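You operate a simulated robot arm through the tools that you are given. There is no shell and no other tool. Be economical: measure what you need, move in short steps, check, and stop when the job is done.

The job below is to be done with a simulated two-armed robot. You get a single attempt, and the scene is never put back.

## Task
A relay on the middle yellow board is dead and the display names it. Fit a spare.
Fine: Main switch off first and on again at the end. Spare from the drawer, dead relay in the cream tray, drawer shut. Nothing is pulled or fitted while the main switch is on.

Only the result counts: the job must be done as asked and must still hold three seconds after the hand-in. Knocking over, shifting, dropping, spilling or breaking anything else fails it.

## Robot
Two 7-joint arms with fingered hands on one trunk, on a carriage that runs on a rail from [-0.015, 1.443] to [0.004, -0.437] (x, y) and turns from -3.491 to 2.304 rad about z. Base frame: it is fixed where the carriage stands at the start and does not move with it; the origin is on the floor, on the carriage's upright axis, x ahead of it, y to its left, z up. Readings come in m, rad, newtons and seconds.
The left shoulder is at the start at [0.07, 0.188, 1.398], the right one opposite. With the tool pointing down near the work surface each hand reaches from about 0.1 to 0.8 m from the robot's upright axis, wherever it stands, measured 20 degrees to its own side. Places, roughly: black ignition key [0.8, -0.1, 1.1]; black relay [4, -0.75, 1]; black rpm dial [0.7, -0.2, 0.9]; blue coils button [0.7, -0.1, 0.9]; blue fuse [4, -0.25, 1]; board display [0.8, 0.1, 1.3]; middle yellow board [0.8, 0.2, 1.3]; orange slide lock [0.7, 0.4, 1.3]; red main switch [0.6, -0.2, 0.9]; spares drawer [0.6, 0.2, 0.8]; yellow injectors button [0.7, 0, 0.9]. Payload 4 kg a hand.
The tool frame of a hand sits at the grasp point between the pads (the TCP): z along the fingers, y along the line on which they close. The tips reach 0.026 m beyond it. The gripper opens to 0.132 m. The gripper's body begins 0.073 m behind the TCP. The gripper is a hand of 4 fingers: y runs from the thumb to the fingers, the wrist lies at [0, 0, -0.224] in the tool frame, and closing takes about 1.5 s.
Orientation is that of the tool frame in the base frame, as a unit quaternion [x, y, z, w]. With the fingers straight down and closing along the base's y, the tool's x points along the base's -x, its y along +y and its z along -z.

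## Interface
- The arms move only by the tool move_arm. It takes "left_commands", "right_commands" or both (then of equal length, played together; a hand with none holds still); each is a list that holds one entry, the list of rows, each a list of 7 numbers: the shift along the tool's x, y, z in m, then the turn, a rotation vector about the tool's x, y, z in rad, then the finger opening in m, from 0 to 0.132. In form: [[[x, y, z, rx, ry, rz, hand], ...]]. A call has 1 to 8 rows; each row is the pose to reach, as a shift and turn from the pose commanded when the call began, along the tool's axes at that moment. Rows are played at 5 a second. More than 0.05 m and 0.15 rad between two rows, or a gripper value outside its range, and nothing of the call is played. A pose out of reach is approached as far as the arm can. The call stops where the force on the tool passes 40 N (or 10 N more than at its start, if that is more) or the arm is blocked; 0.2 s more then pass. The fingers move at their own pace (about 0.072 m/s each) and stop on an object; they squeeze with about 30 N. The grip force told is the motor's: it shows also when the fingers shut on nothing. Time passes only in rows, and 0.2 s behind the last, so rows that repeat a pose let the fingers close. It gives the time, the measured TCP pose, the force on the tool (base axes), the opening and the grip force at its end, in the units of the frame above (readings bear some noise), with the torque about the TCP (base axes, N m) and any sound that the robot's microphone picked up, and new pictures: "pictures" is both (left out), scene, wrist or none (wrist: the cameras of the hands that moved).
- Cameras (640 x 400 px; columns grow to the right, rows downward): "scene" is now at [0.1271, 0.0115, 1.6063]; the picture's right is [0.15, -0.99, 0.00], its down [-0.74, -0.11, -0.66] and it looks along [0.66, 0.10, -0.75] (base axes); focal length 214 px, centre (320, 200). "left" rides on the left gripper at [-0.073, 0.006, -0.094] in its tool frame; the picture's right is [-0.08, -1.00, 0.00], its down [0.78, -0.06, -0.62] and it looks along [0.61, -0.05, 0.79] (tool axes); focal length 230 px, centre (320, 200). "right" rides on the right gripper at [0.073, 0.006, -0.094] in its tool frame; the picture's right is [-0.08, 1.00, 0.00], its down [-0.78, -0.06, -0.62] and it looks along [-0.62, -0.05, 0.79] (tool axes); focal length 230 px, centre (320, 200). There is no depth. A picture from a camera that has moved, and an enlarged one, comes with that camera's place and axes in the base frame and with its lens.
- raise_lower(by): slides the trunk up (or, below 0, down) by that many m; the arms and the scene camera ride with it, the base frame stays. It gives what a move gives, with no picture.
- steer(legs): drives the robot by 1 to 6 legs, each [ahead, left, turn to the left] in m, m and rad, along the robot's own axes; the way and the turn of a leg run together, so that a leg with both is an arc; at most 1.5 m and 3.142 rad a leg. The arms and the cameras ride along, it lands a little off, and it stops where it bumps. It keeps to its track: a leg is cut to what the track allows. It gives what a move gives, and a new picture of the scene camera.
- hand_shape(shape, hand): the hand has 4 fingers and takes this shape, open, in about a second: jaw (thumb against the fingers, like two jaws); tri (thumb and two fingers); tip (a fingertip pinch); poke (one finger out to press); point (the index stretched); flat (the hand flat); cup (the hand cupped); fist (a fist). The gripper value then closes the fingers along that shape, each until it touches; the sizes above hold for jaw. It gives what a move gives, with no picture.
- pan_tilt(pan, tilt): turns the head with the scene camera to pan (to the left, within 1.501 rad either way) and tilt (down, from -0.506 to 1.204), counted from straight ahead of the robot. It gives what a move gives, and a new picture of the scene camera.
- close_up(camera, box): a new picture of the part [left, top, right, bottom] of that camera's present view, enlarged. The clock stands still meanwhile.
- close_job(): hands the job in; it is judged then, once.

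Go step by step. Nothing tells you exact positions but the pictures and the camera data: compare them with the known pose of the tool, close in by small moves and look again before you grip or let go. The budget is 120 turns and 260 pictures, counting those below and the enlarged ones. Unless the task says otherwise, let go and move clear before handing in.

The tools are called after "Call:" by a JSON object that holds its "op" and its "data". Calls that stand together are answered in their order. move_arm: Moves the arms, as the interface text tells. Its arguments: {"type":"object","properties":{"left_commands":{"type":"array","items":{"type":"array","items":{"type":"array","items":{"type":"number"}}}},"right_commands":{"type":"array","items":{"type":"array","items":{"type":"array","items":{"type":"number"}}}},"pictures":{"type":"string","enum":["both","scene","wrist","none"]}},"required":[]} The other tools are called the same way: raise_lower (by) slides the trunk up or down; hand_shape (shape, hand) gives the hand a shape; steer (legs) drives the base; pan_tilt (pan, tilt) turns the head that bears the scene camera; close_up (camera, box) takes an enlarged picture of a part of a camera's view; close_job () hands the job in.

At the start:

```text
time: 0.0
left_position: [0.4474, 0.3203, 1.4658]
left_ee_rot: [0.001, 1.0, 0.0, 0.0]
left_ft_force: [0.3, -0.1, 0.6]
left_wrist_torque: [0.01, -0.02, 0.02]
left_opening: 0.1318
left_finger_force: 0.0
left_shape: jaw
right_position: [0.4527, -0.17, 1.3838]
right_ee_rot: [0.0, 1.0, 0.0, 0.0]
right_ft_force: [0.2, -0.3, 0.3]
right_wrist_torque: [0.02, -0.01, -0.04]
right_opening: 0.1319
right_finger_force: 0.1
right_shape: jaw
trunk travel left (down, up): [-0.875, 0.065]
robot x, y, heading: [0.004, -0.0003, -0.004]
head pan, tilt: [0.154, 0.845]
```

scene: 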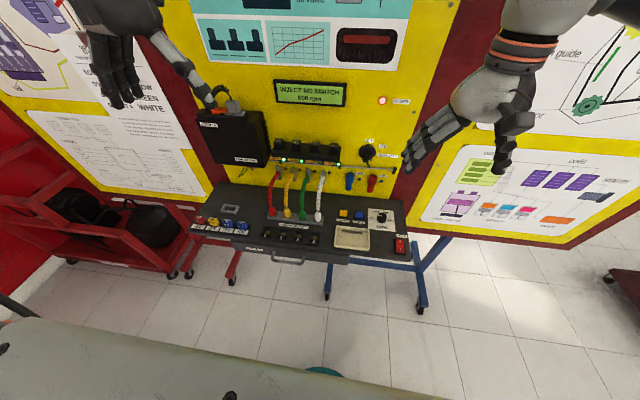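
right: 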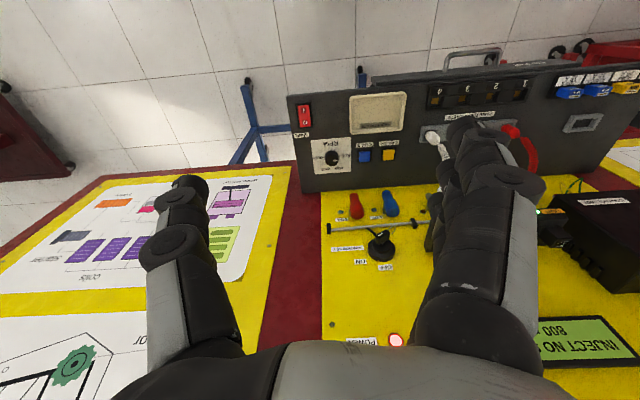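
left: 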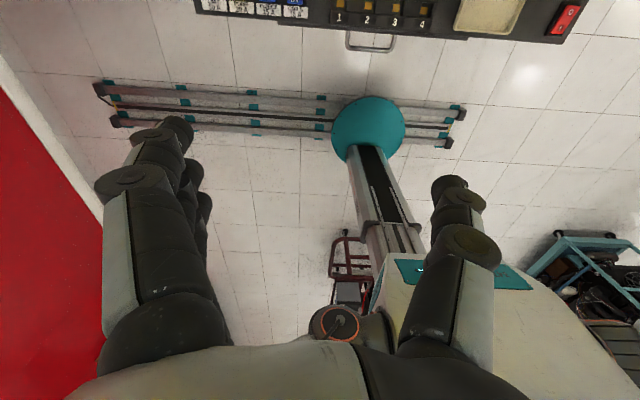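

I see the yellow board with a display, a box with an orange lock on its left, and a desk with a tray, drawer and red switch. I'll enlarge the key parts first.

Call:
{"op": "close_up", "data": {"camera": "scene", "box": [180, 70, 420, 220]}}

Call:
{"op": "close_up", "data": {"camera": "scene", "box": [180, 170, 420, 290]}}

Call:
{"op": "close_up", "data": {"camera": "scene", "box": [180, 80, 280, 180]}}

```text
2.67 times, centred on (300, 145) of scene
camera zoom: at [0.1271, 0.0115, 1.6063], right [0.15, -0.99, 0.0], down [-0.74, -0.11, -0.66], along [0.66, 0.1, -0.75], focal length 572 px, centre (373, 347)
```

zoom: 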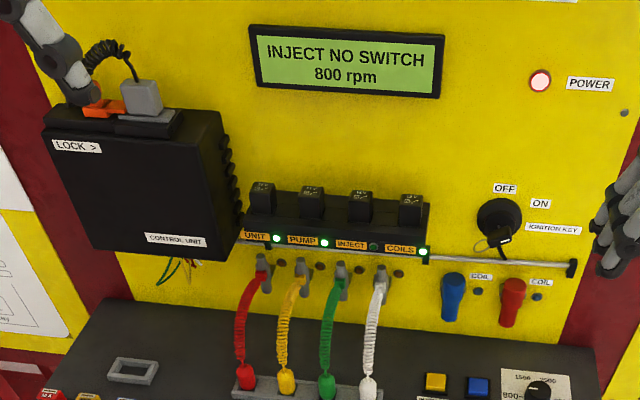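

```text
2.67 times, centred on (300, 230) of scene
camera zoom: at [0.1271, 0.0115, 1.6063], right [0.15, -0.99, 0.0], down [-0.74, -0.11, -0.66], along [0.66, 0.1, -0.75], focal length 572 px, centre (373, 120)
```

zoom: 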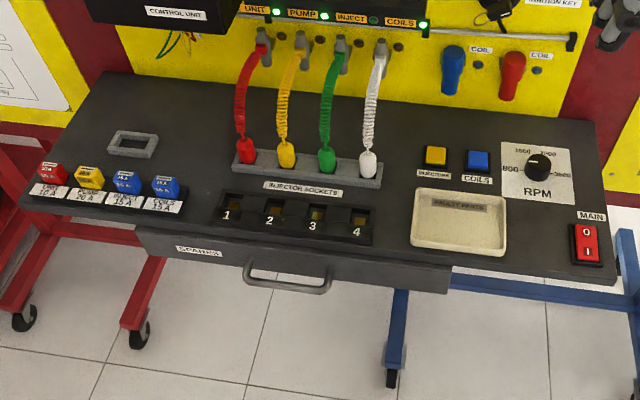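

```text
4.00 times, centred on (230, 130) of scene
camera zoom: at [0.1271, 0.0115, 1.6063], right [0.15, -0.99, 0.0], down [-0.74, -0.11, -0.66], along [0.66, 0.1, -0.75], focal length 858 px, centre (680, 480)
```

zoom: 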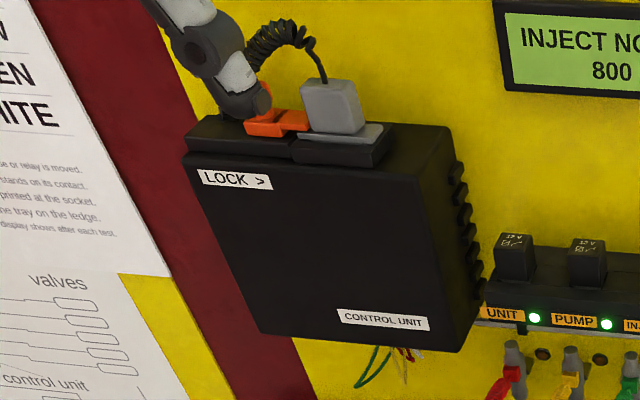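

The INJECT relay (third from the left) is the dead one. A wall notice seems to hold the rules, so I'll look at it.

Call:
{"op": "pan_tilt", "data": {"pan": 0.75, "tilt": 0.5}}

```text
time: 1.0
left_position: [0.448, 0.3194, 1.4676]
left_ee_rot: [0.0, 1.0, 0.0, 0.0]
left_ft_force: [0.4, 1.1, -0.2]
left_wrist_torque: [-0.02, 0.01, 0.0]
left_opening: 0.1318
left_finger_force: 0.2
left_shape: jaw
right_position: [0.4534, -0.1701, 1.3846]
right_ee_rot: [-0.001, 1.0, 0.0, 0.0]
right_ft_force: [-0.4, -0.3, -0.2]
right_wrist_torque: [0.04, -0.01, 0.01]
right_opening: 0.1319
right_finger_force: 0.0
right_shape: jaw
trunk travel left (down, up): [-0.875, 0.065]
robot x, y, heading: [0.001, -0.0008, -0.002]
head pan, tilt: [0.75, 0.499]
camera scene: at [0.1161, 0.0614, 1.6358], right [0.68, -0.73, 0.0], down [-0.35, -0.33, -0.88], along [0.64, 0.6, -0.48], focal length 214 px, centre (320, 200)
```

scene: 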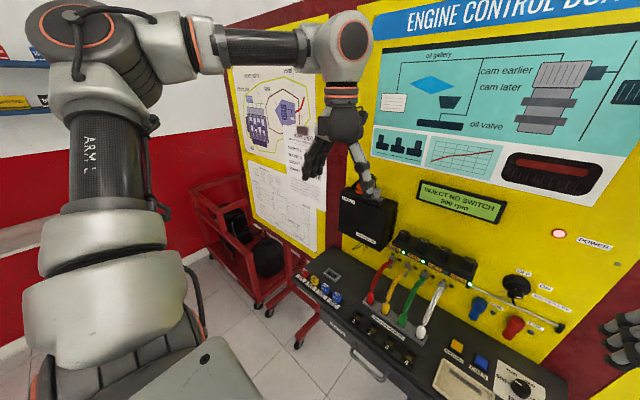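

The left hand hides part of the notice; I'll shift it to the right and look again.

Call:
{"op": "move_arm", "data": {"left_commands": [[[0, -0.04, 0, 0, 0, 0, 0.13], [0, -0.08, 0, 0, 0, 0, 0.13], [0, -0.12, 0, 0, 0, 0, 0.13], [0, -0.16, 0, 0, 0, 0, 0.13]]], "pictures": "scene"}}

Call:
{"op": "close_up", "data": {"camera": "scene", "box": [270, 110, 350, 200]}}

Call:
{"op": "close_up", "data": {"camera": "scene", "box": [320, 170, 480, 290]}}

```text
time: 2.0
left_position: [0.4498, 0.1585, 1.4667]
left_ee_rot: [-0.001, 1.0, 0.001, -0.002]
left_ft_force: [0.5, -0.1, 0.2]
left_wrist_torque: [0.0, 0.05, 0.02]
left_opening: 0.13
left_finger_force: 0.0
left_shape: jaw
right_position: [0.4562, -0.1708, 1.3842]
right_ee_rot: [0.0, 1.0, 0.001, -0.001]
right_ft_force: [0.8, -0.4, 0.0]
right_wrist_torque: [-0.01, 0.02, 0.01]
right_opening: 0.1317
right_finger_force: 0.0
right_shape: jaw
trunk travel left (down, up): [-0.875, 0.065]
robot x, y, heading: [0.002, 0.0006, -0.002]
head pan, tilt: [0.75, 0.499]
camera scene: at [0.12, 0.0613, 1.6356], right [0.68, -0.73, 0.0], down [-0.35, -0.33, -0.88], along [0.64, 0.6, -0.48], focal length 214 px, centre (320, 200)
```

scene: 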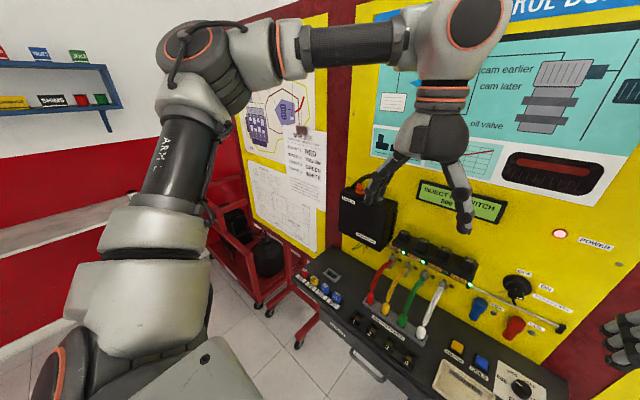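

```text
4.44 times, centred on (310, 155) of scene
camera zoom: at [0.12, 0.0613, 1.6356], right [0.68, -0.73, 0.0], down [-0.35, -0.33, -0.88], along [0.64, 0.6, -0.48], focal length 953 px, centre (364, 400)
```

zoom: 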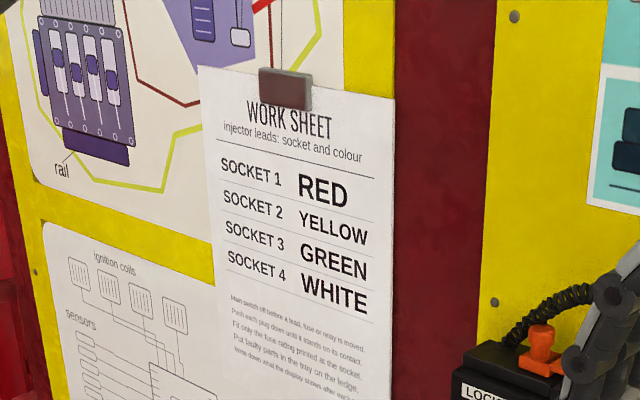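

```text
3.33 times, centred on (400, 230) of scene
camera zoom: at [0.12, 0.0613, 1.6356], right [0.68, -0.73, 0.0], down [-0.35, -0.33, -0.88], along [0.64, 0.6, -0.48], focal length 715 px, centre (53, 100)
```

zoom: 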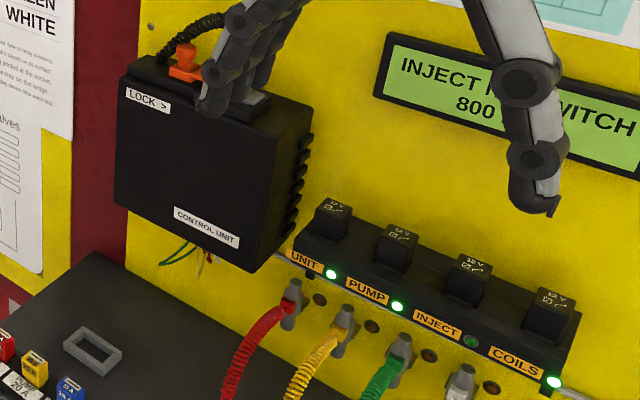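

Rules read: INJECT is the dead relay. Main switch is about [0.556, -0.216, 0.92]. I'll move the right hand above it in poke shape, put the left hand back, and look.

Call:
{"op": "hand_shape", "data": {"hand": "right", "shape": "poke"}}

Call:
{"op": "move_arm", "data": {"left_commands": [[[0.0, 0.04, 0, 0, 0, 0, 0.13], [0.0, 0.08, 0, 0, 0, 0, 0.13], [0, 0.12, 0, 0, 0, 0, 0.13], [0, 0.16, 0, 0, 0, 0, 0.13], [0.03, 0.18, 0, 0, 0, 0, 0.13], [0.06, 0.2, 0, 0, 0, 0, 0.13]]], "right_commands": [[[-0.02, -0.01, 0.04, 0, 0, 0, 0], [-0.04, -0.02, 0.08, 0, 0, 0, 0], [-0.06, -0.03, 0.12, 0, 0, 0, 0], [-0.08, -0.04, 0.16, 0, 0, 0, 0], [-0.09, -0.045, 0.2, 0, 0, 0, 0], [-0.1, -0.045, 0.24, 0, 0, 0, 0]]], "pictures": "wrist"}}

Call:
{"op": "pan_tilt", "data": {"pan": -0.2, "tilt": 0.85}}

```text
time: 2.9
left_position: [0.4468, 0.1566, 1.4693]
left_ee_rot: [0.001, 1.0, 0.0, 0.0]
left_ft_force: [-1.1, 0.3, -0.7]
left_wrist_torque: [0.03, -0.05, -0.03]
left_opening: 0.1302
left_finger_force: 0.1
left_shape: jaw
right_position: [0.4514, -0.1707, 1.385]
right_ee_rot: [0.0, 1.0, 0.0, 0.0]
right_ft_force: [-0.2, -0.1, 0.8]
right_wrist_torque: [0.03, -0.03, -0.01]
right_opening: 0.0001
right_finger_force: 0.1
right_shape: poke
trunk travel left (down, up): [-0.875, 0.065]
robot x, y, heading: [0.0001, 0.002, -0.0]
head pan, tilt: [0.75, 0.499]
```

```text
time: 4.3
left_position: [0.3851, 0.3618, 1.4679]
left_ee_rot: [0.0, 1.0, 0.0, 0.0]
left_ft_force: [0.6, 0.1, 0.2]
left_wrist_torque: [0.01, 0.0, -0.02]
left_opening: 0.1301
left_finger_force: 0.1
left_shape: jaw
right_position: [0.5513, -0.2149, 1.1446]
right_ee_rot: [0.001, 1.0, 0.0, 0.001]
right_ft_force: [0.0, -0.2, -0.1]
right_wrist_torque: [0.02, 0.01, -0.02]
right_opening: 0.0
right_finger_force: 0.1
right_shape: poke
trunk travel left (down, up): [-0.875, 0.065]
robot x, y, heading: [-0.0016, 0.0025, 0.003]
head pan, tilt: [0.75, 0.499]
camera right: at [0.4788, -0.209, 1.237], right [0.08, 1.0, 0.0], down [0.78, -0.06, 0.62], along [0.62, -0.05, -0.79], focal length 230 px, centre (320, 200)
camera left: at [0.4581, 0.3673, 1.5598], right [0.08, -1.0, 0.0], down [-0.79, -0.06, 0.62], along [-0.61, -0.05, -0.79], focal length 230 px, centre (320, 200)
```

right: 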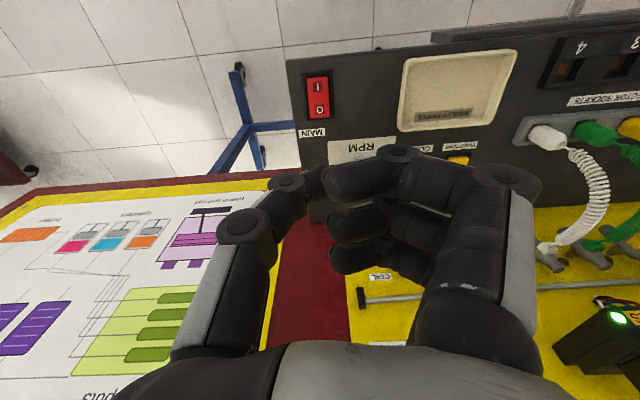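
left: 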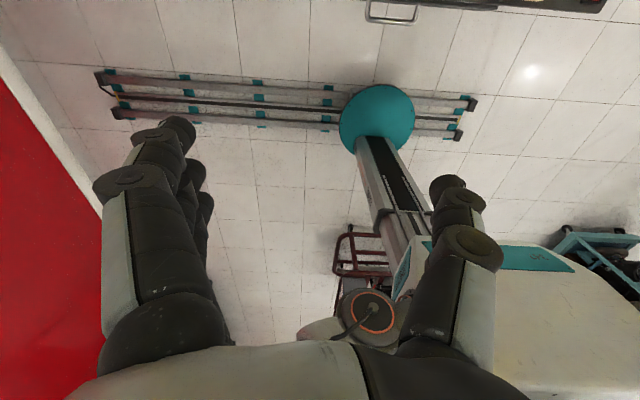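

```text
time: 5.5
left_position: [0.3863, 0.3591, 1.4681]
left_ee_rot: [0.0, 1.0, 0.0, 0.0]
left_ft_force: [-0.3, 0.3, 0.0]
left_wrist_torque: [-0.02, 0.04, 0.01]
left_opening: 0.1301
left_finger_force: 0.0
left_shape: jaw
right_position: [0.5527, -0.2148, 1.145]
right_ee_rot: [0.0, 1.0, 0.0, 0.0]
right_ft_force: [-0.5, -1.3, -1.5]
right_wrist_torque: [0.04, 0.0, -0.03]
right_opening: 0.0
right_finger_force: 0.1
right_shape: poke
trunk travel left (down, up): [-0.875, 0.065]
robot x, y, heading: [0.0001, 0.0034, -0.001]
head pan, tilt: [-0.201, 0.85]
camera scene: at [0.1258, -0.0157, 1.606], right [-0.2, -0.98, 0.0], down [-0.74, 0.15, -0.66], along [0.65, -0.13, -0.75], focal length 214 px, centre (320, 200)
```

scene: 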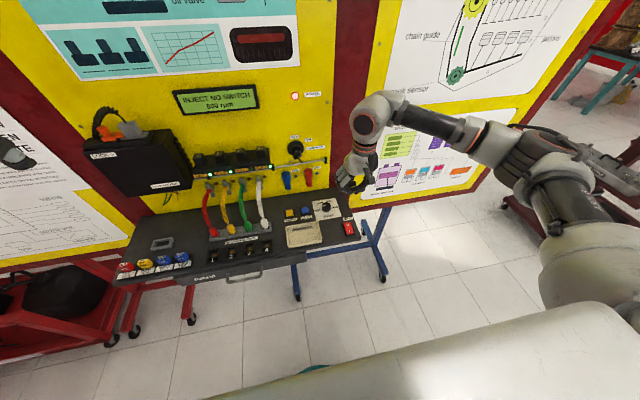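

I'll check what the poke shape looks like when its value is open, and zoom on the switch.

Call:
{"op": "move_arm", "data": {"right_commands": [[[0, 0, 0, 0, 0, 0, 0.132], [0, 0, 0, 0, 0, 0, 0.132], [0, 0, 0, 0, 0, 0, 0.132], [0, 0, 0, 0, 0, 0, 0.132], [0, 0, 0, 0, 0, 0, 0.132]]], "pictures": "wrist"}}

Call:
{"op": "close_up", "data": {"camera": "right", "box": [280, 50, 380, 150]}}

Call:
{"op": "close_up", "data": {"camera": "scene", "box": [270, 110, 430, 250]}}

```text
time: 6.7
left_position: [0.3873, 0.3594, 1.467]
left_ee_rot: [-0.001, 1.0, 0.0, -0.001]
left_ft_force: [0.0, 0.3, -0.7]
left_wrist_torque: [-0.01, 0.01, 0.03]
left_opening: 0.13
left_finger_force: 0.1
left_shape: jaw
right_position: [0.5518, -0.2143, 1.1442]
right_ee_rot: [0.0, 1.0, 0.001, 0.001]
right_ft_force: [0.4, 0.3, -0.3]
right_wrist_torque: [0.02, -0.01, -0.01]
right_opening: 0.0001
right_finger_force: 0.0
right_shape: poke
trunk travel left (down, up): [-0.875, 0.065]
robot x, y, heading: [-0.0003, -0.0007, 0.002]
head pan, tilt: [-0.201, 0.85]
camera right: at [0.4797, -0.2098, 1.2366], right [0.08, 1.0, 0.0], down [0.78, -0.06, 0.62], along [0.62, -0.05, -0.79], focal length 230 px, centre (320, 200)
```

right: 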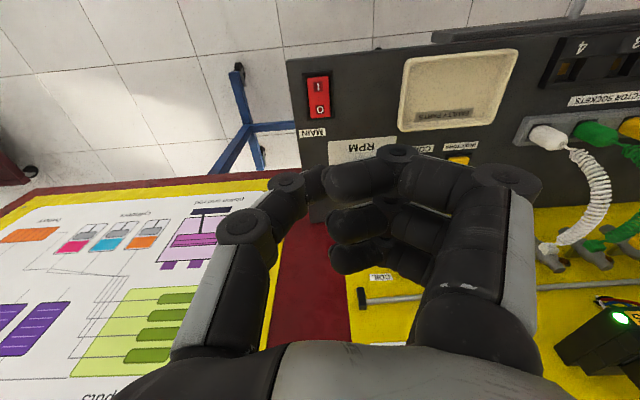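

```text
4.00 times, centred on (330, 100) of right
camera zoom: at [0.4797, -0.2098, 1.2366], right [0.08, 1.0, 0.0], down [0.78, -0.06, 0.62], along [0.62, -0.05, -0.79], focal length 920 px, centre (280, 600)
```

zoom: 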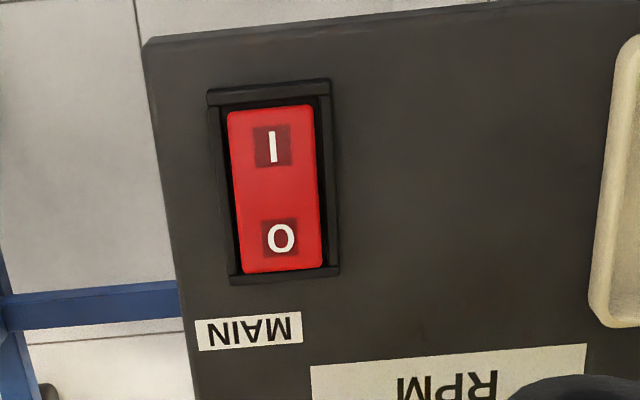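

```text
2.86 times, centred on (350, 180) of scene
camera zoom: at [0.126, -0.0161, 1.6059], right [-0.2, -0.98, 0.0], down [-0.74, 0.15, -0.66], along [0.65, -0.13, -0.75], focal length 613 px, centre (234, 257)
```

zoom: 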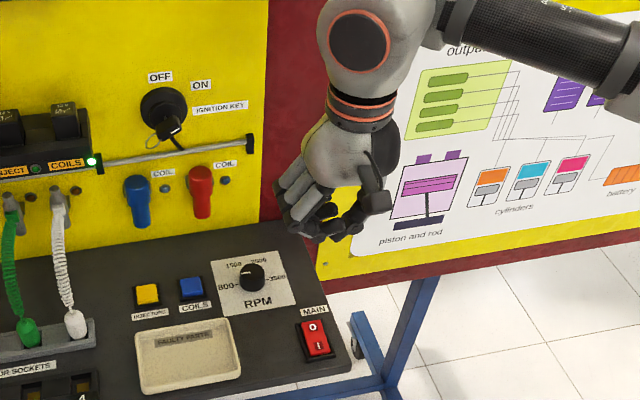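

Poke looks like a closed pinch; I'll try the "point" shape, which should give a clearer fingertip.

Call:
{"op": "hand_shape", "data": {"hand": "right", "shape": "point"}}

Call:
{"op": "close_up", "data": {"camera": "right", "box": [0, 0, 640, 400]}}

Call:
{"op": "close_up", "data": {"camera": "scene", "box": [270, 110, 430, 250]}}

```text
time: 7.6
left_position: [0.387, 0.3596, 1.4684]
left_ee_rot: [0.0, 1.0, -0.001, 0.0]
left_ft_force: [1.0, -0.9, -1.0]
left_wrist_torque: [0.01, -0.01, 0.01]
left_opening: 0.1302
left_finger_force: 0.0
left_shape: jaw
right_position: [0.5524, -0.216, 1.1444]
right_ee_rot: [0.0, 1.0, 0.001, 0.001]
right_ft_force: [0.0, 0.2, -0.5]
right_wrist_torque: [0.02, 0.0, 0.01]
right_opening: 0.1261
right_finger_force: 0.1
right_shape: point
trunk travel left (down, up): [-0.875, 0.065]
robot x, y, heading: [-0.0031, 0.0026, -0.002]
head pan, tilt: [-0.201, 0.85]
```

```text
1.00 times, centred on (320, 200) of right (not enlarged: the box is as wide or as high as the picture)
camera zoom: at [0.4798, -0.2098, 1.2366], right [0.08, 1.0, 0.0], down [0.78, -0.06, 0.62], along [0.62, -0.05, -0.79], focal length 230 px, centre (320, 200)
```

zoom: 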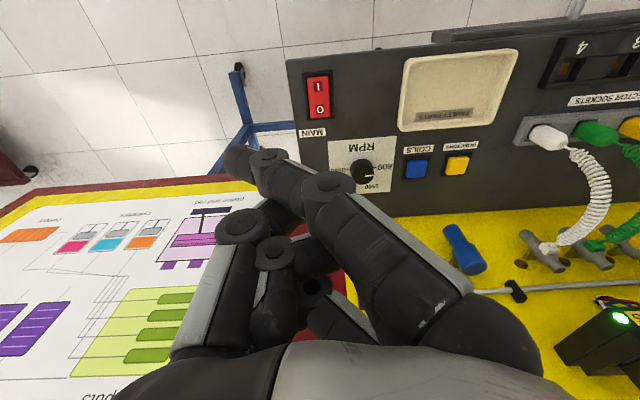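

```text
2.86 times, centred on (350, 180) of scene
camera zoom: at [0.1262, -0.0161, 1.6059], right [-0.2, -0.98, 0.0], down [-0.74, 0.15, -0.66], along [0.65, -0.13, -0.75], focal length 613 px, centre (234, 257)
```

zoom: 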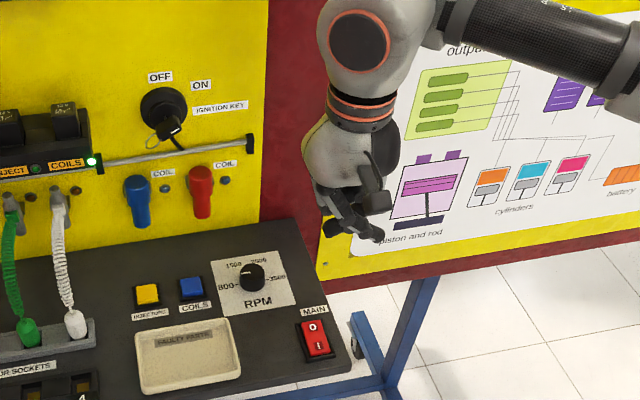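

The pointing finger is oblique. I'll try the fingertip pinch, closed, as the pressing tip.

Call:
{"op": "hand_shape", "data": {"hand": "right", "shape": "tip"}}

Call:
{"op": "close_up", "data": {"camera": "right", "box": [0, 0, 640, 400]}}

Call:
{"op": "move_arm", "data": {"right_commands": [[[0, 0, 0, 0, 0, 0, 0.0], [0, 0, 0, 0, 0, 0, 0], [0, 0, 0, 0, 0, 0, 0], [0, 0, 0, 0, 0, 0, 0], [0, 0, 0, 0, 0, 0, 0], [0, 0, 0, 0, 0, 0, 0], [0, 0, 0, 0, 0, 0, 0]]], "pictures": "wrist"}}

Call:
{"op": "close_up", "data": {"camera": "scene", "box": [270, 110, 430, 250]}}

```text
time: 8.5
left_position: [0.3868, 0.3588, 1.4665]
left_ee_rot: [0.0, 1.0, -0.001, 0.0]
left_ft_force: [-0.1, -0.5, -0.6]
left_wrist_torque: [0.0, -0.02, -0.03]
left_opening: 0.1301
left_finger_force: 0.0
left_shape: jaw
right_position: [0.5518, -0.2143, 1.1438]
right_ee_rot: [0.0, 1.0, -0.001, 0.001]
right_ft_force: [-0.7, 0.5, 0.4]
right_wrist_torque: [0.0, -0.02, 0.04]
right_opening: 0.1318
right_finger_force: 0.0
right_shape: tip
trunk travel left (down, up): [-0.875, 0.065]
robot x, y, heading: [0.0003, 0.0032, -0.003]
head pan, tilt: [-0.201, 0.85]
```

```text
1.00 times, centred on (320, 200) of right (not enlarged: the box is as wide or as high as the picture)
camera zoom: at [0.4798, -0.2099, 1.2366], right [0.08, 1.0, 0.0], down [0.78, -0.06, 0.62], along [0.62, -0.05, -0.79], focal length 230 px, centre (320, 200)
```

zoom: 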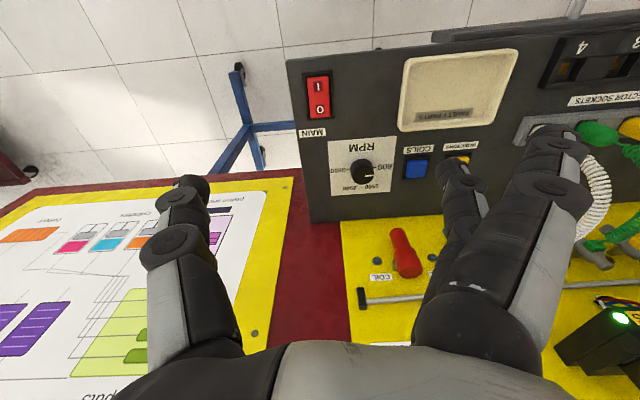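

```text
time: 10.1
left_position: [0.3879, 0.3597, 1.4677]
left_ee_rot: [0.0, 1.0, 0.0, 0.0]
left_ft_force: [-0.7, 0.3, 0.1]
left_wrist_torque: [-0.04, -0.04, 0.01]
left_opening: 0.1304
left_finger_force: 0.1
left_shape: jaw
right_position: [0.5531, -0.2145, 1.1428]
right_ee_rot: [0.0, 1.0, 0.0, -0.001]
right_ft_force: [-0.5, -0.4, -0.3]
right_wrist_torque: [0.02, 0.01, -0.05]
right_opening: 0.0
right_finger_force: 30.6
right_shape: tip
trunk travel left (down, up): [-0.875, 0.065]
robot x, y, heading: [-0.0002, -0.0046, -0.003]
head pan, tilt: [-0.201, 0.85]
camera right: at [0.4798, -0.2098, 1.2366], right [0.08, 1.0, 0.0], down [0.78, -0.06, 0.62], along [0.62, -0.05, -0.79], focal length 230 px, centre (320, 200)
```

right: 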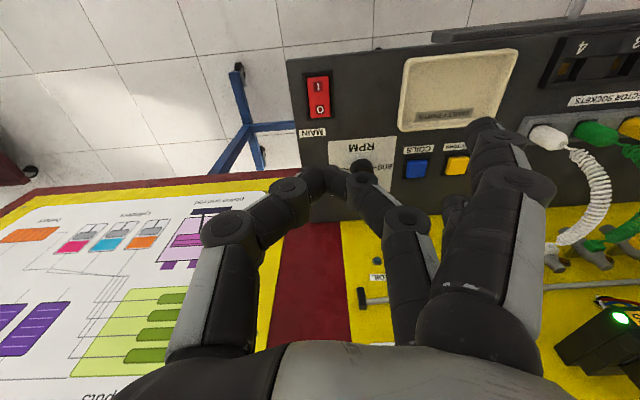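

```text
2.86 times, centred on (350, 180) of scene
camera zoom: at [0.1261, -0.0161, 1.6059], right [-0.2, -0.98, 0.0], down [-0.74, 0.15, -0.66], along [0.65, -0.13, -0.75], focal length 613 px, centre (234, 257)
```

zoom: 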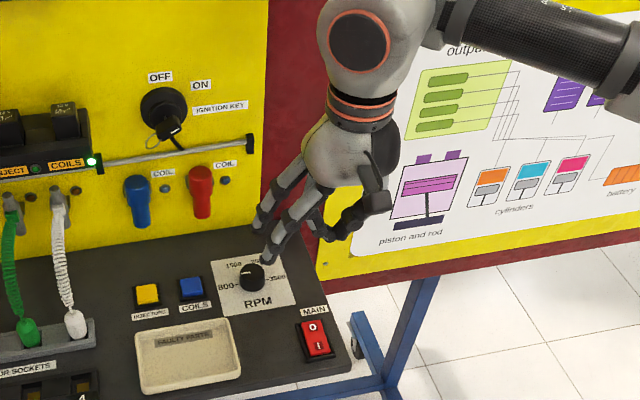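

In this shape the near (index) finger stays stretched, tip at about TCP + [-0.025, 0.082, -0.014]. I take "O" to be at [0.574, -0.216, 0.924] and bring that fingertip above it with a slight pitch so it leads.

Call:
{"op": "move_arm", "data": {"right_commands": [[[-0.01, -0.03, 0.03, 0, -0.1, 0, 0], [-0.02, -0.06, 0.06, 0, -0.2, 0, 0], [-0.042, -0.083, 0.09, 0, -0.3, 0, 0], [-0.042, -0.083, 0.13, 0, -0.3, 0, 0]]], "pictures": "both"}}

Call:
{"op": "close_up", "data": {"camera": "scene", "box": [290, 150, 410, 250]}}

```text
time: 11.1
left_position: [0.3881, 0.3598, 1.4672]
left_ee_rot: [0.001, 1.0, 0.0, 0.0]
left_ft_force: [-0.4, -0.4, -0.6]
left_wrist_torque: [0.02, 0.0, 0.0]
left_opening: 0.1301
left_finger_force: 0.0
left_shape: jaw
right_position: [0.5968, -0.297, 1.0137]
right_ee_rot: [-0.001, 0.989, 0.001, 0.15]
right_ft_force: [0.6, -0.5, -0.3]
right_wrist_torque: [0.01, 0.0, 0.01]
right_opening: 0.0
right_finger_force: 29.9
right_shape: tip
trunk travel left (down, up): [-0.875, 0.065]
robot x, y, heading: [-0.001, 0.0008, -0.002]
head pan, tilt: [-0.201, 0.85]
camera scene: at [0.1269, -0.0162, 1.6059], right [-0.2, -0.98, 0.0], down [-0.74, 0.15, -0.66], along [0.65, -0.13, -0.75], focal length 214 px, centre (320, 200)
camera right: at [0.4993, -0.2926, 1.0814], right [0.07, 1.0, 0.02], down [0.57, -0.06, 0.82], along [0.82, -0.05, -0.57], focal length 230 px, centre (320, 200)
```

scene: 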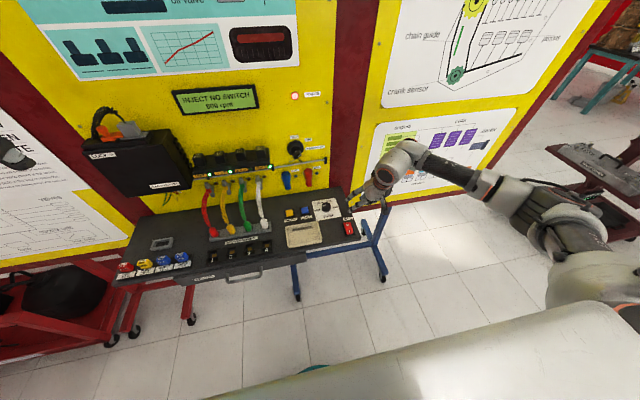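
right: 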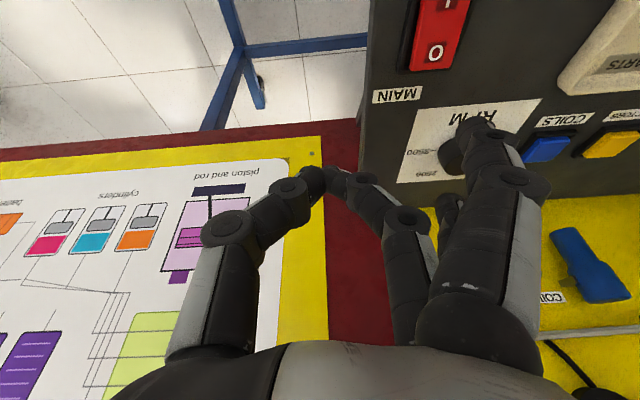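

```text
4.00 times, centred on (350, 200) of scene
camera zoom: at [0.1269, -0.0162, 1.6059], right [-0.2, -0.98, 0.0], down [-0.74, 0.15, -0.66], along [0.65, -0.13, -0.75], focal length 858 px, centre (200, 200)
```

zoom: 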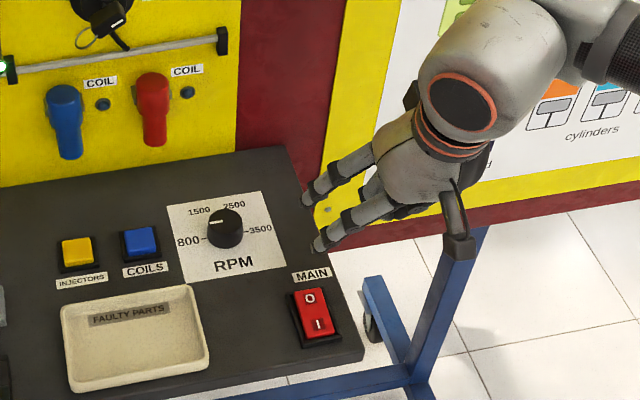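

The fingertip is at about [0.58, -0.215, 0.99], right over "O". I lower it straight down to just above the rocker, then press.

Call:
{"op": "move_arm", "data": {"right_commands": [[[0.0074, 0, 0.0239, 0, 0, 0, 0], [0.0133, 0, 0.043, 0, 0, 0, 0]]], "pictures": "wrist"}}

Call:
{"op": "close_up", "data": {"camera": "scene", "box": [320, 180, 400, 250]}}

```text
time: 11.7
left_position: [0.3876, 0.3588, 1.4671]
left_ee_rot: [0.0, 1.0, 0.0, 0.0]
left_ft_force: [-0.9, 0.6, 0.3]
left_wrist_torque: [0.03, -0.02, -0.01]
left_opening: 0.1301
left_finger_force: 0.1
left_shape: jaw
right_position: [0.5985, -0.2971, 0.9679]
right_ee_rot: [0.001, 0.989, 0.0, 0.149]
right_ft_force: [0.1, -0.4, 1.3]
right_wrist_torque: [0.02, -0.01, 0.0]
right_opening: 0.0
right_finger_force: 30.2
right_shape: tip
trunk travel left (down, up): [-0.875, 0.065]
robot x, y, heading: [-0.0013, 0.004, -0.002]
head pan, tilt: [-0.201, 0.85]
camera right: at [0.5001, -0.2922, 1.0345], right [0.07, 1.0, 0.02], down [0.57, -0.06, 0.82], along [0.82, -0.05, -0.57], focal length 230 px, centre (320, 200)
```

right: 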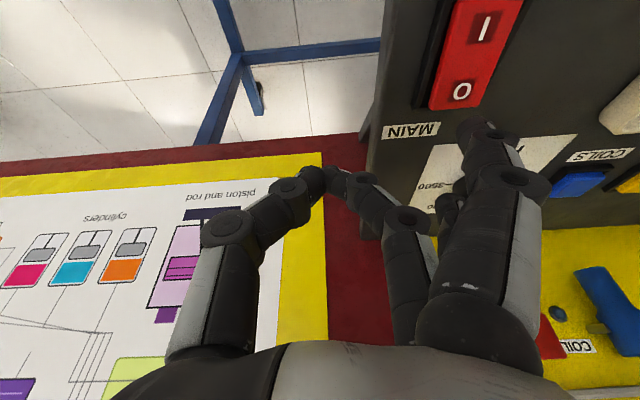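

```text
5.71 times, centred on (360, 215) of scene
camera zoom: at [0.1268, -0.0163, 1.6059], right [-0.2, -0.98, 0.0], down [-0.74, 0.15, -0.66], along [0.65, -0.13, -0.75], focal length 1226 px, centre (91, 114)
```

zoom: 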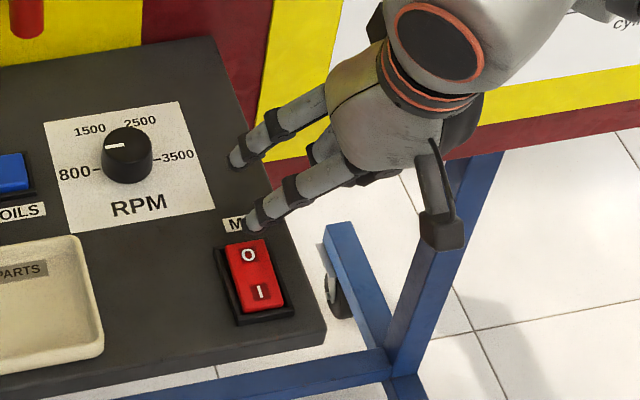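

The tip hovers at the far edge of "O". I shift slightly toward me and press down.

Call:
{"op": "move_arm", "data": {"right_commands": [[[0.0057, 0, -0.0018, 0, 0, 0, 0], [0.0087, 0, 0.0078, 0, 0, 0, 0], [0.0116, 0, 0.0173, 0, 0, 0, 0], [0.0131, 0, 0.0221, 0, 0, 0, 0], [0.0146, 0, 0.0269, 0, 0, 0, 0]]], "pictures": "scene"}}

Call:
{"op": "close_up", "data": {"camera": "scene", "box": [320, 180, 400, 250]}}

```text
time: 12.9
left_position: [0.3871, 0.3592, 1.4672]
left_ee_rot: [0.0, 1.0, 0.0, 0.0]
left_ft_force: [-0.1, -0.6, 0.9]
left_wrist_torque: [0.0, 0.05, -0.01]
left_opening: 0.1301
left_finger_force: 0.0
left_shape: jaw
right_position: [0.5897, -0.2974, 0.9407]
right_ee_rot: [0.0, 0.989, 0.001, 0.15]
right_ft_force: [-0.8, -0.9, 0.2]
right_wrist_torque: [0.05, 0.04, 0.04]
right_opening: 0.0
right_finger_force: 29.8
right_shape: tip
trunk travel left (down, up): [-0.875, 0.065]
robot x, y, heading: [-0.0019, 0.0013, 0.001]
head pan, tilt: [-0.201, 0.85]
camera scene: at [0.126, -0.0163, 1.6059], right [-0.2, -0.98, 0.0], down [-0.74, 0.15, -0.66], along [0.65, -0.13, -0.75], focal length 214 px, centre (320, 200)
```

scene: 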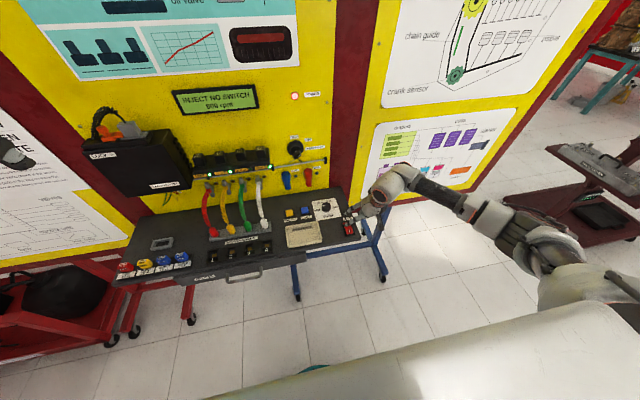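

```text
5.71 times, centred on (360, 215) of scene
camera zoom: at [0.126, -0.0163, 1.6059], right [-0.2, -0.98, 0.0], down [-0.74, 0.15, -0.66], along [0.65, -0.13, -0.75], focal length 1226 px, centre (91, 114)
```

zoom: 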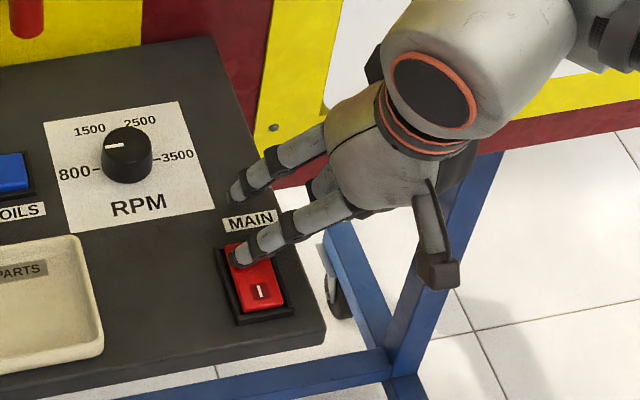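

Over the O, no contact force yet. I press on down in small steps.

Call:
{"op": "move_arm", "data": {"right_commands": [[[0.0015, 0, 0.0048, 0, 0, 0, 0], [0.003, 0, 0.0096, 0, 0, 0, 0], [0.0044, 0, 0.0143, 0, 0, 0, 0], [0.0059, 0, 0.0191, 0, 0, 0, 0]]], "pictures": "none"}}

Call:
{"op": "close_up", "data": {"camera": "scene", "box": [160, 80, 400, 250]}}

```text
time: 13.9
left_position: [0.3868, 0.3599, 1.4675]
left_ee_rot: [0.0, 1.0, 0.0, 0.0]
left_ft_force: [0.1, 0.7, 0.0]
left_wrist_torque: [-0.01, -0.01, -0.02]
left_opening: 0.1302
left_finger_force: 0.1
left_shape: jaw
right_position: [0.5905, -0.2974, 0.9211]
right_ee_rot: [0.0, 0.989, 0.0, 0.151]
right_ft_force: [0.2, 0.4, 3.2]
right_wrist_torque: [0.16, 0.06, -0.01]
right_opening: 0.0
right_finger_force: 29.5
right_shape: tip
trunk travel left (down, up): [-0.875, 0.065]
robot x, y, heading: [0.0041, 0.0021, 0.004]
head pan, tilt: [-0.201, 0.85]
```

```text
2.35 times, centred on (280, 165) of scene
camera zoom: at [0.1258, -0.0159, 1.606], right [-0.2, -0.98, 0.0], down [-0.74, 0.15, -0.66], along [0.65, -0.13, -0.75], focal length 505 px, centre (414, 282)
```

zoom: 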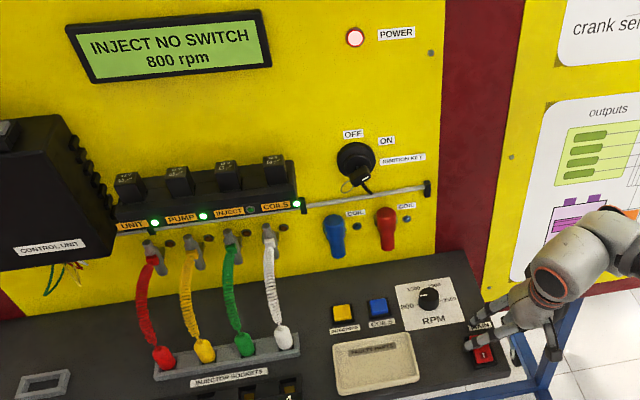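

Contact has started (3 N). Pressing a little further.

Call:
{"op": "move_arm", "data": {"right_commands": [[[0.0009, 0, 0.0029, 0, 0, 0, 0], [0.0018, 0, 0.0058, 0, 0, 0, 0], [0.0027, 0, 0.0087, 0, 0, 0, 0], [0.0036, 0, 0.0115, 0, 0, 0, 0]]], "pictures": "none"}}

Call:
{"op": "close_up", "data": {"camera": "scene", "box": [160, 80, 400, 250]}}

```text
time: 14.9
left_position: [0.3866, 0.3615, 1.4678]
left_ee_rot: [0.0, 1.0, 0.001, 0.001]
left_ft_force: [0.2, -0.5, 0.2]
left_wrist_torque: [0.03, -0.03, -0.02]
left_opening: 0.1302
left_finger_force: 0.0
left_shape: jaw
right_position: [0.589, -0.2975, 0.9084]
right_ee_rot: [0.0, 0.989, 0.0, 0.151]
right_ft_force: [0.7, 0.9, 9.6]
right_wrist_torque: [0.83, 0.16, -0.12]
right_opening: 0.0001
right_finger_force: 30.0
right_shape: tip
trunk travel left (down, up): [-0.875, 0.065]
robot x, y, heading: [-0.0018, 0.0023, -0.002]
head pan, tilt: [-0.201, 0.85]
```

```text
2.35 times, centred on (280, 165) of scene
camera zoom: at [0.1249, -0.0153, 1.6061], right [-0.2, -0.98, 0.0], down [-0.74, 0.15, -0.66], along [0.65, -0.13, -0.75], focal length 505 px, centre (414, 282)
```

zoom: 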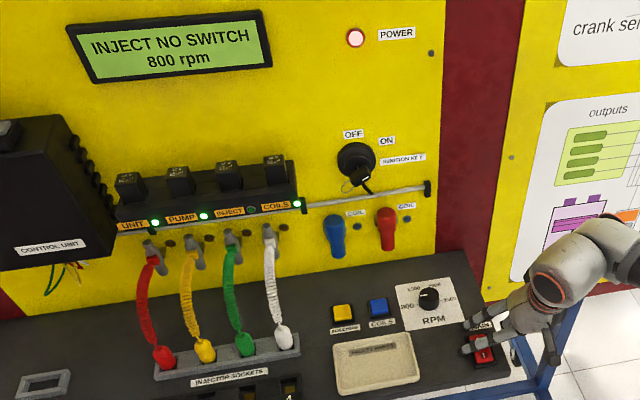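

Call:
{"op": "close_up", "data": {"camera": "scene", "box": [325, 190, 375, 240]}}

Call:
{"op": "close_up", "data": {"camera": "right", "box": [360, 0, 560, 200]}}

```text
8.00 times, centred on (350, 215) of scene
camera zoom: at [0.1249, -0.0153, 1.6061], right [-0.2, -0.98, 0.0], down [-0.74, 0.15, -0.66], along [0.65, -0.13, -0.75], focal length 1716 px, centre (80, 80)
```

zoom: 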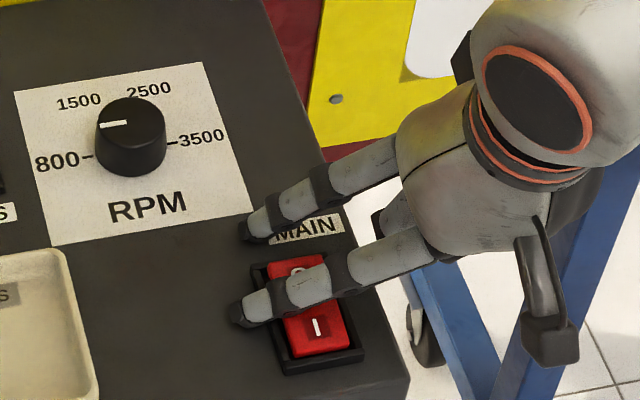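

```text
2.00 times, centred on (460, 100) of right
camera zoom: at [0.4918, -0.2927, 0.9755], right [0.07, 1.0, 0.02], down [0.57, -0.06, 0.82], along [0.82, -0.05, -0.57], focal length 460 px, centre (40, 400)
```

zoom: 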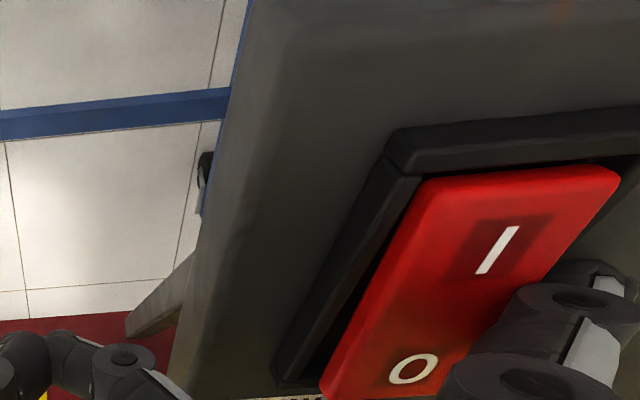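

The stretched finger lies too flat and its tip overshoots the rocker. I rise and roll the hand so that the finger points steeply down.

Call:
{"op": "move_arm", "data": {"right_commands": [[[-0.0148, 0, -0.0478, 0, 0, 0, 0], [-0.0296, 0, -0.0955, 0.14, 0, 0, 0], [-0.0296, 0, -0.0955, 0.28, 0, 0, 0], [-0.0296, 0, -0.0955, 0.42, 0, 0, 0], [-0.0296, 0, -0.0955, 0.56, 0, 0, 0], [-0.0296, 0, -0.0955, 0.7, 0, 0, 0]]], "pictures": "wrist"}}

Call:
{"op": "close_up", "data": {"camera": "scene", "box": [310, 150, 410, 250]}}

```text
time: 16.3
left_position: [0.3886, 0.3621, 1.4656]
left_ee_rot: [0.0, 1.0, -0.001, 0.0]
left_ft_force: [0.7, -0.2, 0.1]
left_wrist_torque: [-0.02, 0.05, -0.02]
left_opening: 0.1302
left_finger_force: 0.1
left_shape: jaw
right_position: [0.5905, -0.2978, 1.0067]
right_ee_rot: [0.053, 0.928, -0.341, 0.139]
right_ft_force: [1.0, 1.1, 0.0]
right_wrist_torque: [-0.01, 0.06, -0.02]
right_opening: 0.0
right_finger_force: 29.7
right_shape: tip
trunk travel left (down, up): [-0.875, 0.065]
robot x, y, heading: [-0.0013, 0.0002, -0.0]
head pan, tilt: [-0.201, 0.85]
camera right: at [0.5008, -0.2334, 1.0493], right [0.27, 0.76, -0.59], down [0.6, 0.35, 0.72], along [0.76, -0.55, -0.36], focal length 230 px, centre (320, 200)
```

right: 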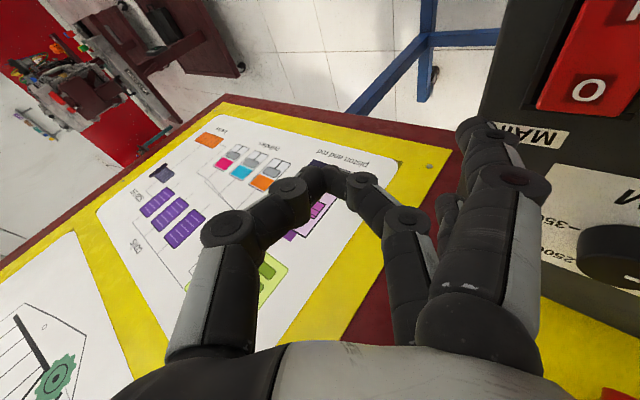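

```text
4.00 times, centred on (360, 200) of scene
camera zoom: at [0.1272, -0.0146, 1.6058], right [-0.2, -0.98, 0.0], down [-0.74, 0.15, -0.66], along [0.65, -0.13, -0.75], focal length 858 px, centre (160, 200)
```

zoom: 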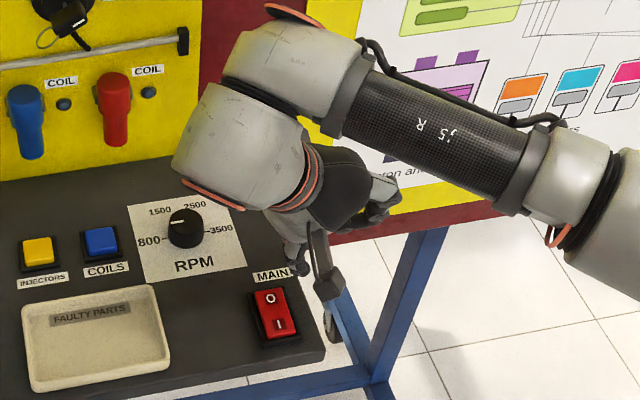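

The finger is now steep, tip about [0.59, -0.249, 0.934]. I move it over the O end and check.

Call:
{"op": "move_arm", "data": {"right_commands": [[[0.0036, 0.007, -0.0175, 0, 0, 0, 0], [0.0072, 0.0135, -0.035, 0, 0, 0, 0]]], "pictures": "wrist"}}

Call:
{"op": "close_up", "data": {"camera": "scene", "box": [325, 190, 385, 240]}}

```text
time: 16.9
left_position: [0.3882, 0.3608, 1.4678]
left_ee_rot: [0.0, 1.0, -0.001, 0.0]
left_ft_force: [0.3, -0.7, 0.6]
left_wrist_torque: [0.01, -0.01, -0.01]
left_opening: 0.13
left_finger_force: 0.1
left_shape: jaw
right_position: [0.5773, -0.2635, 1.023]
right_ee_rot: [0.053, 0.928, -0.34, 0.14]
right_ft_force: [-0.4, -0.3, 0.4]
right_wrist_torque: [-0.03, 0.01, -0.03]
right_opening: 0.0
right_finger_force: 29.7
right_shape: tip
trunk travel left (down, up): [-0.875, 0.065]
robot x, y, heading: [0.0006, -0.0015, -0.003]
head pan, tilt: [-0.201, 0.85]
camera right: at [0.4873, -0.2003, 1.0647], right [0.27, 0.76, -0.59], down [0.6, 0.35, 0.72], along [0.76, -0.55, -0.36], focal length 230 px, centre (320, 200)
```

right: 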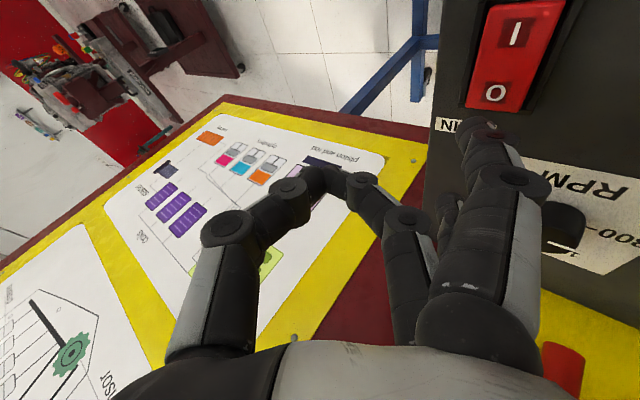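

```text
8.00 times, centred on (355, 215) of scene
camera zoom: at [0.1267, -0.0141, 1.6058], right [-0.2, -0.98, 0.0], down [-0.74, 0.15, -0.66], along [0.65, -0.13, -0.75], focal length 1716 px, centre (40, 80)
```

zoom: 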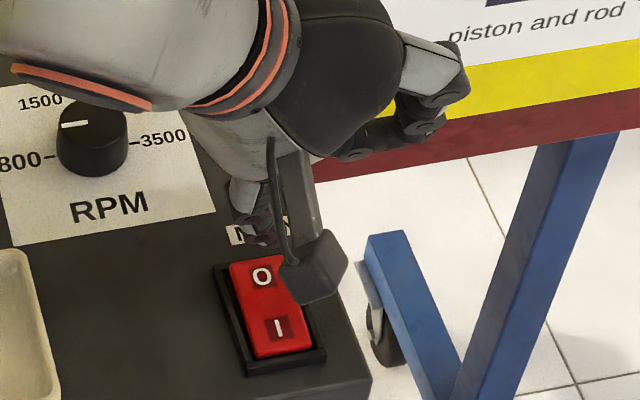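

Tip looks nearly over O. Lowering gently.

Call:
{"op": "move_arm", "data": {"right_commands": [[[0.0049, 0.0058, 0.0068, 0, 0, 0, 0], [0.0097, 0.0116, 0.0137, 0, 0, 0, 0]]], "pictures": "wrist"}}

Call:
{"op": "close_up", "data": {"camera": "scene", "box": [325, 190, 385, 240]}}

```text
time: 17.5
left_position: [0.3862, 0.3601, 1.4674]
left_ee_rot: [0.001, 1.0, 0.001, 0.0]
left_ft_force: [0.2, -0.2, -0.2]
left_wrist_torque: [0.01, 0.01, 0.0]
left_opening: 0.1303
left_finger_force: 0.0
left_shape: jaw
right_position: [0.5737, -0.2649, 1.003]
right_ee_rot: [0.052, 0.929, -0.339, 0.14]
right_ft_force: [-0.1, -0.2, 0.4]
right_wrist_torque: [0.02, 0.0, 0.01]
right_opening: 0.0
right_finger_force: 30.2
right_shape: tip
trunk travel left (down, up): [-0.875, 0.065]
robot x, y, heading: [-0.0028, -0.0015, -0.0]
head pan, tilt: [-0.201, 0.85]
camera right: at [0.4836, -0.2012, 1.0451], right [0.26, 0.76, -0.59], down [0.6, 0.35, 0.72], along [0.76, -0.54, -0.36], focal length 230 px, centre (320, 200)
```

right: 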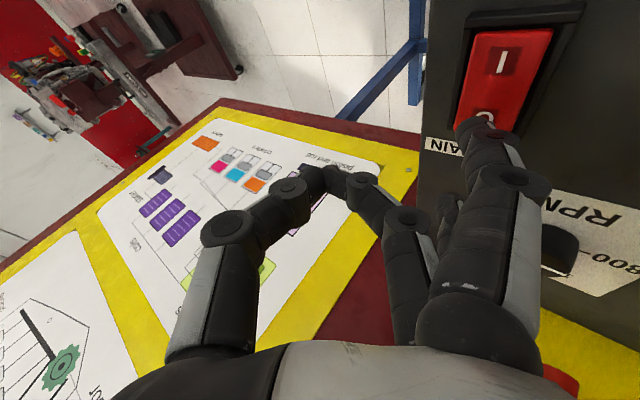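

```text
8.00 times, centred on (355, 215) of scene
camera zoom: at [0.1265, -0.0153, 1.6059], right [-0.2, -0.98, 0.0], down [-0.74, 0.15, -0.66], along [0.65, -0.13, -0.75], focal length 1716 px, centre (40, 80)
```

zoom: 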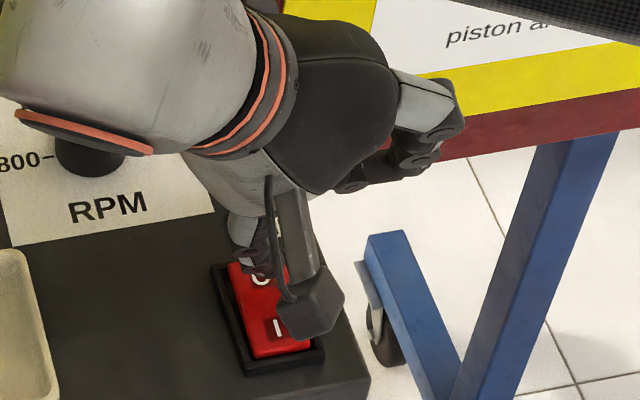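

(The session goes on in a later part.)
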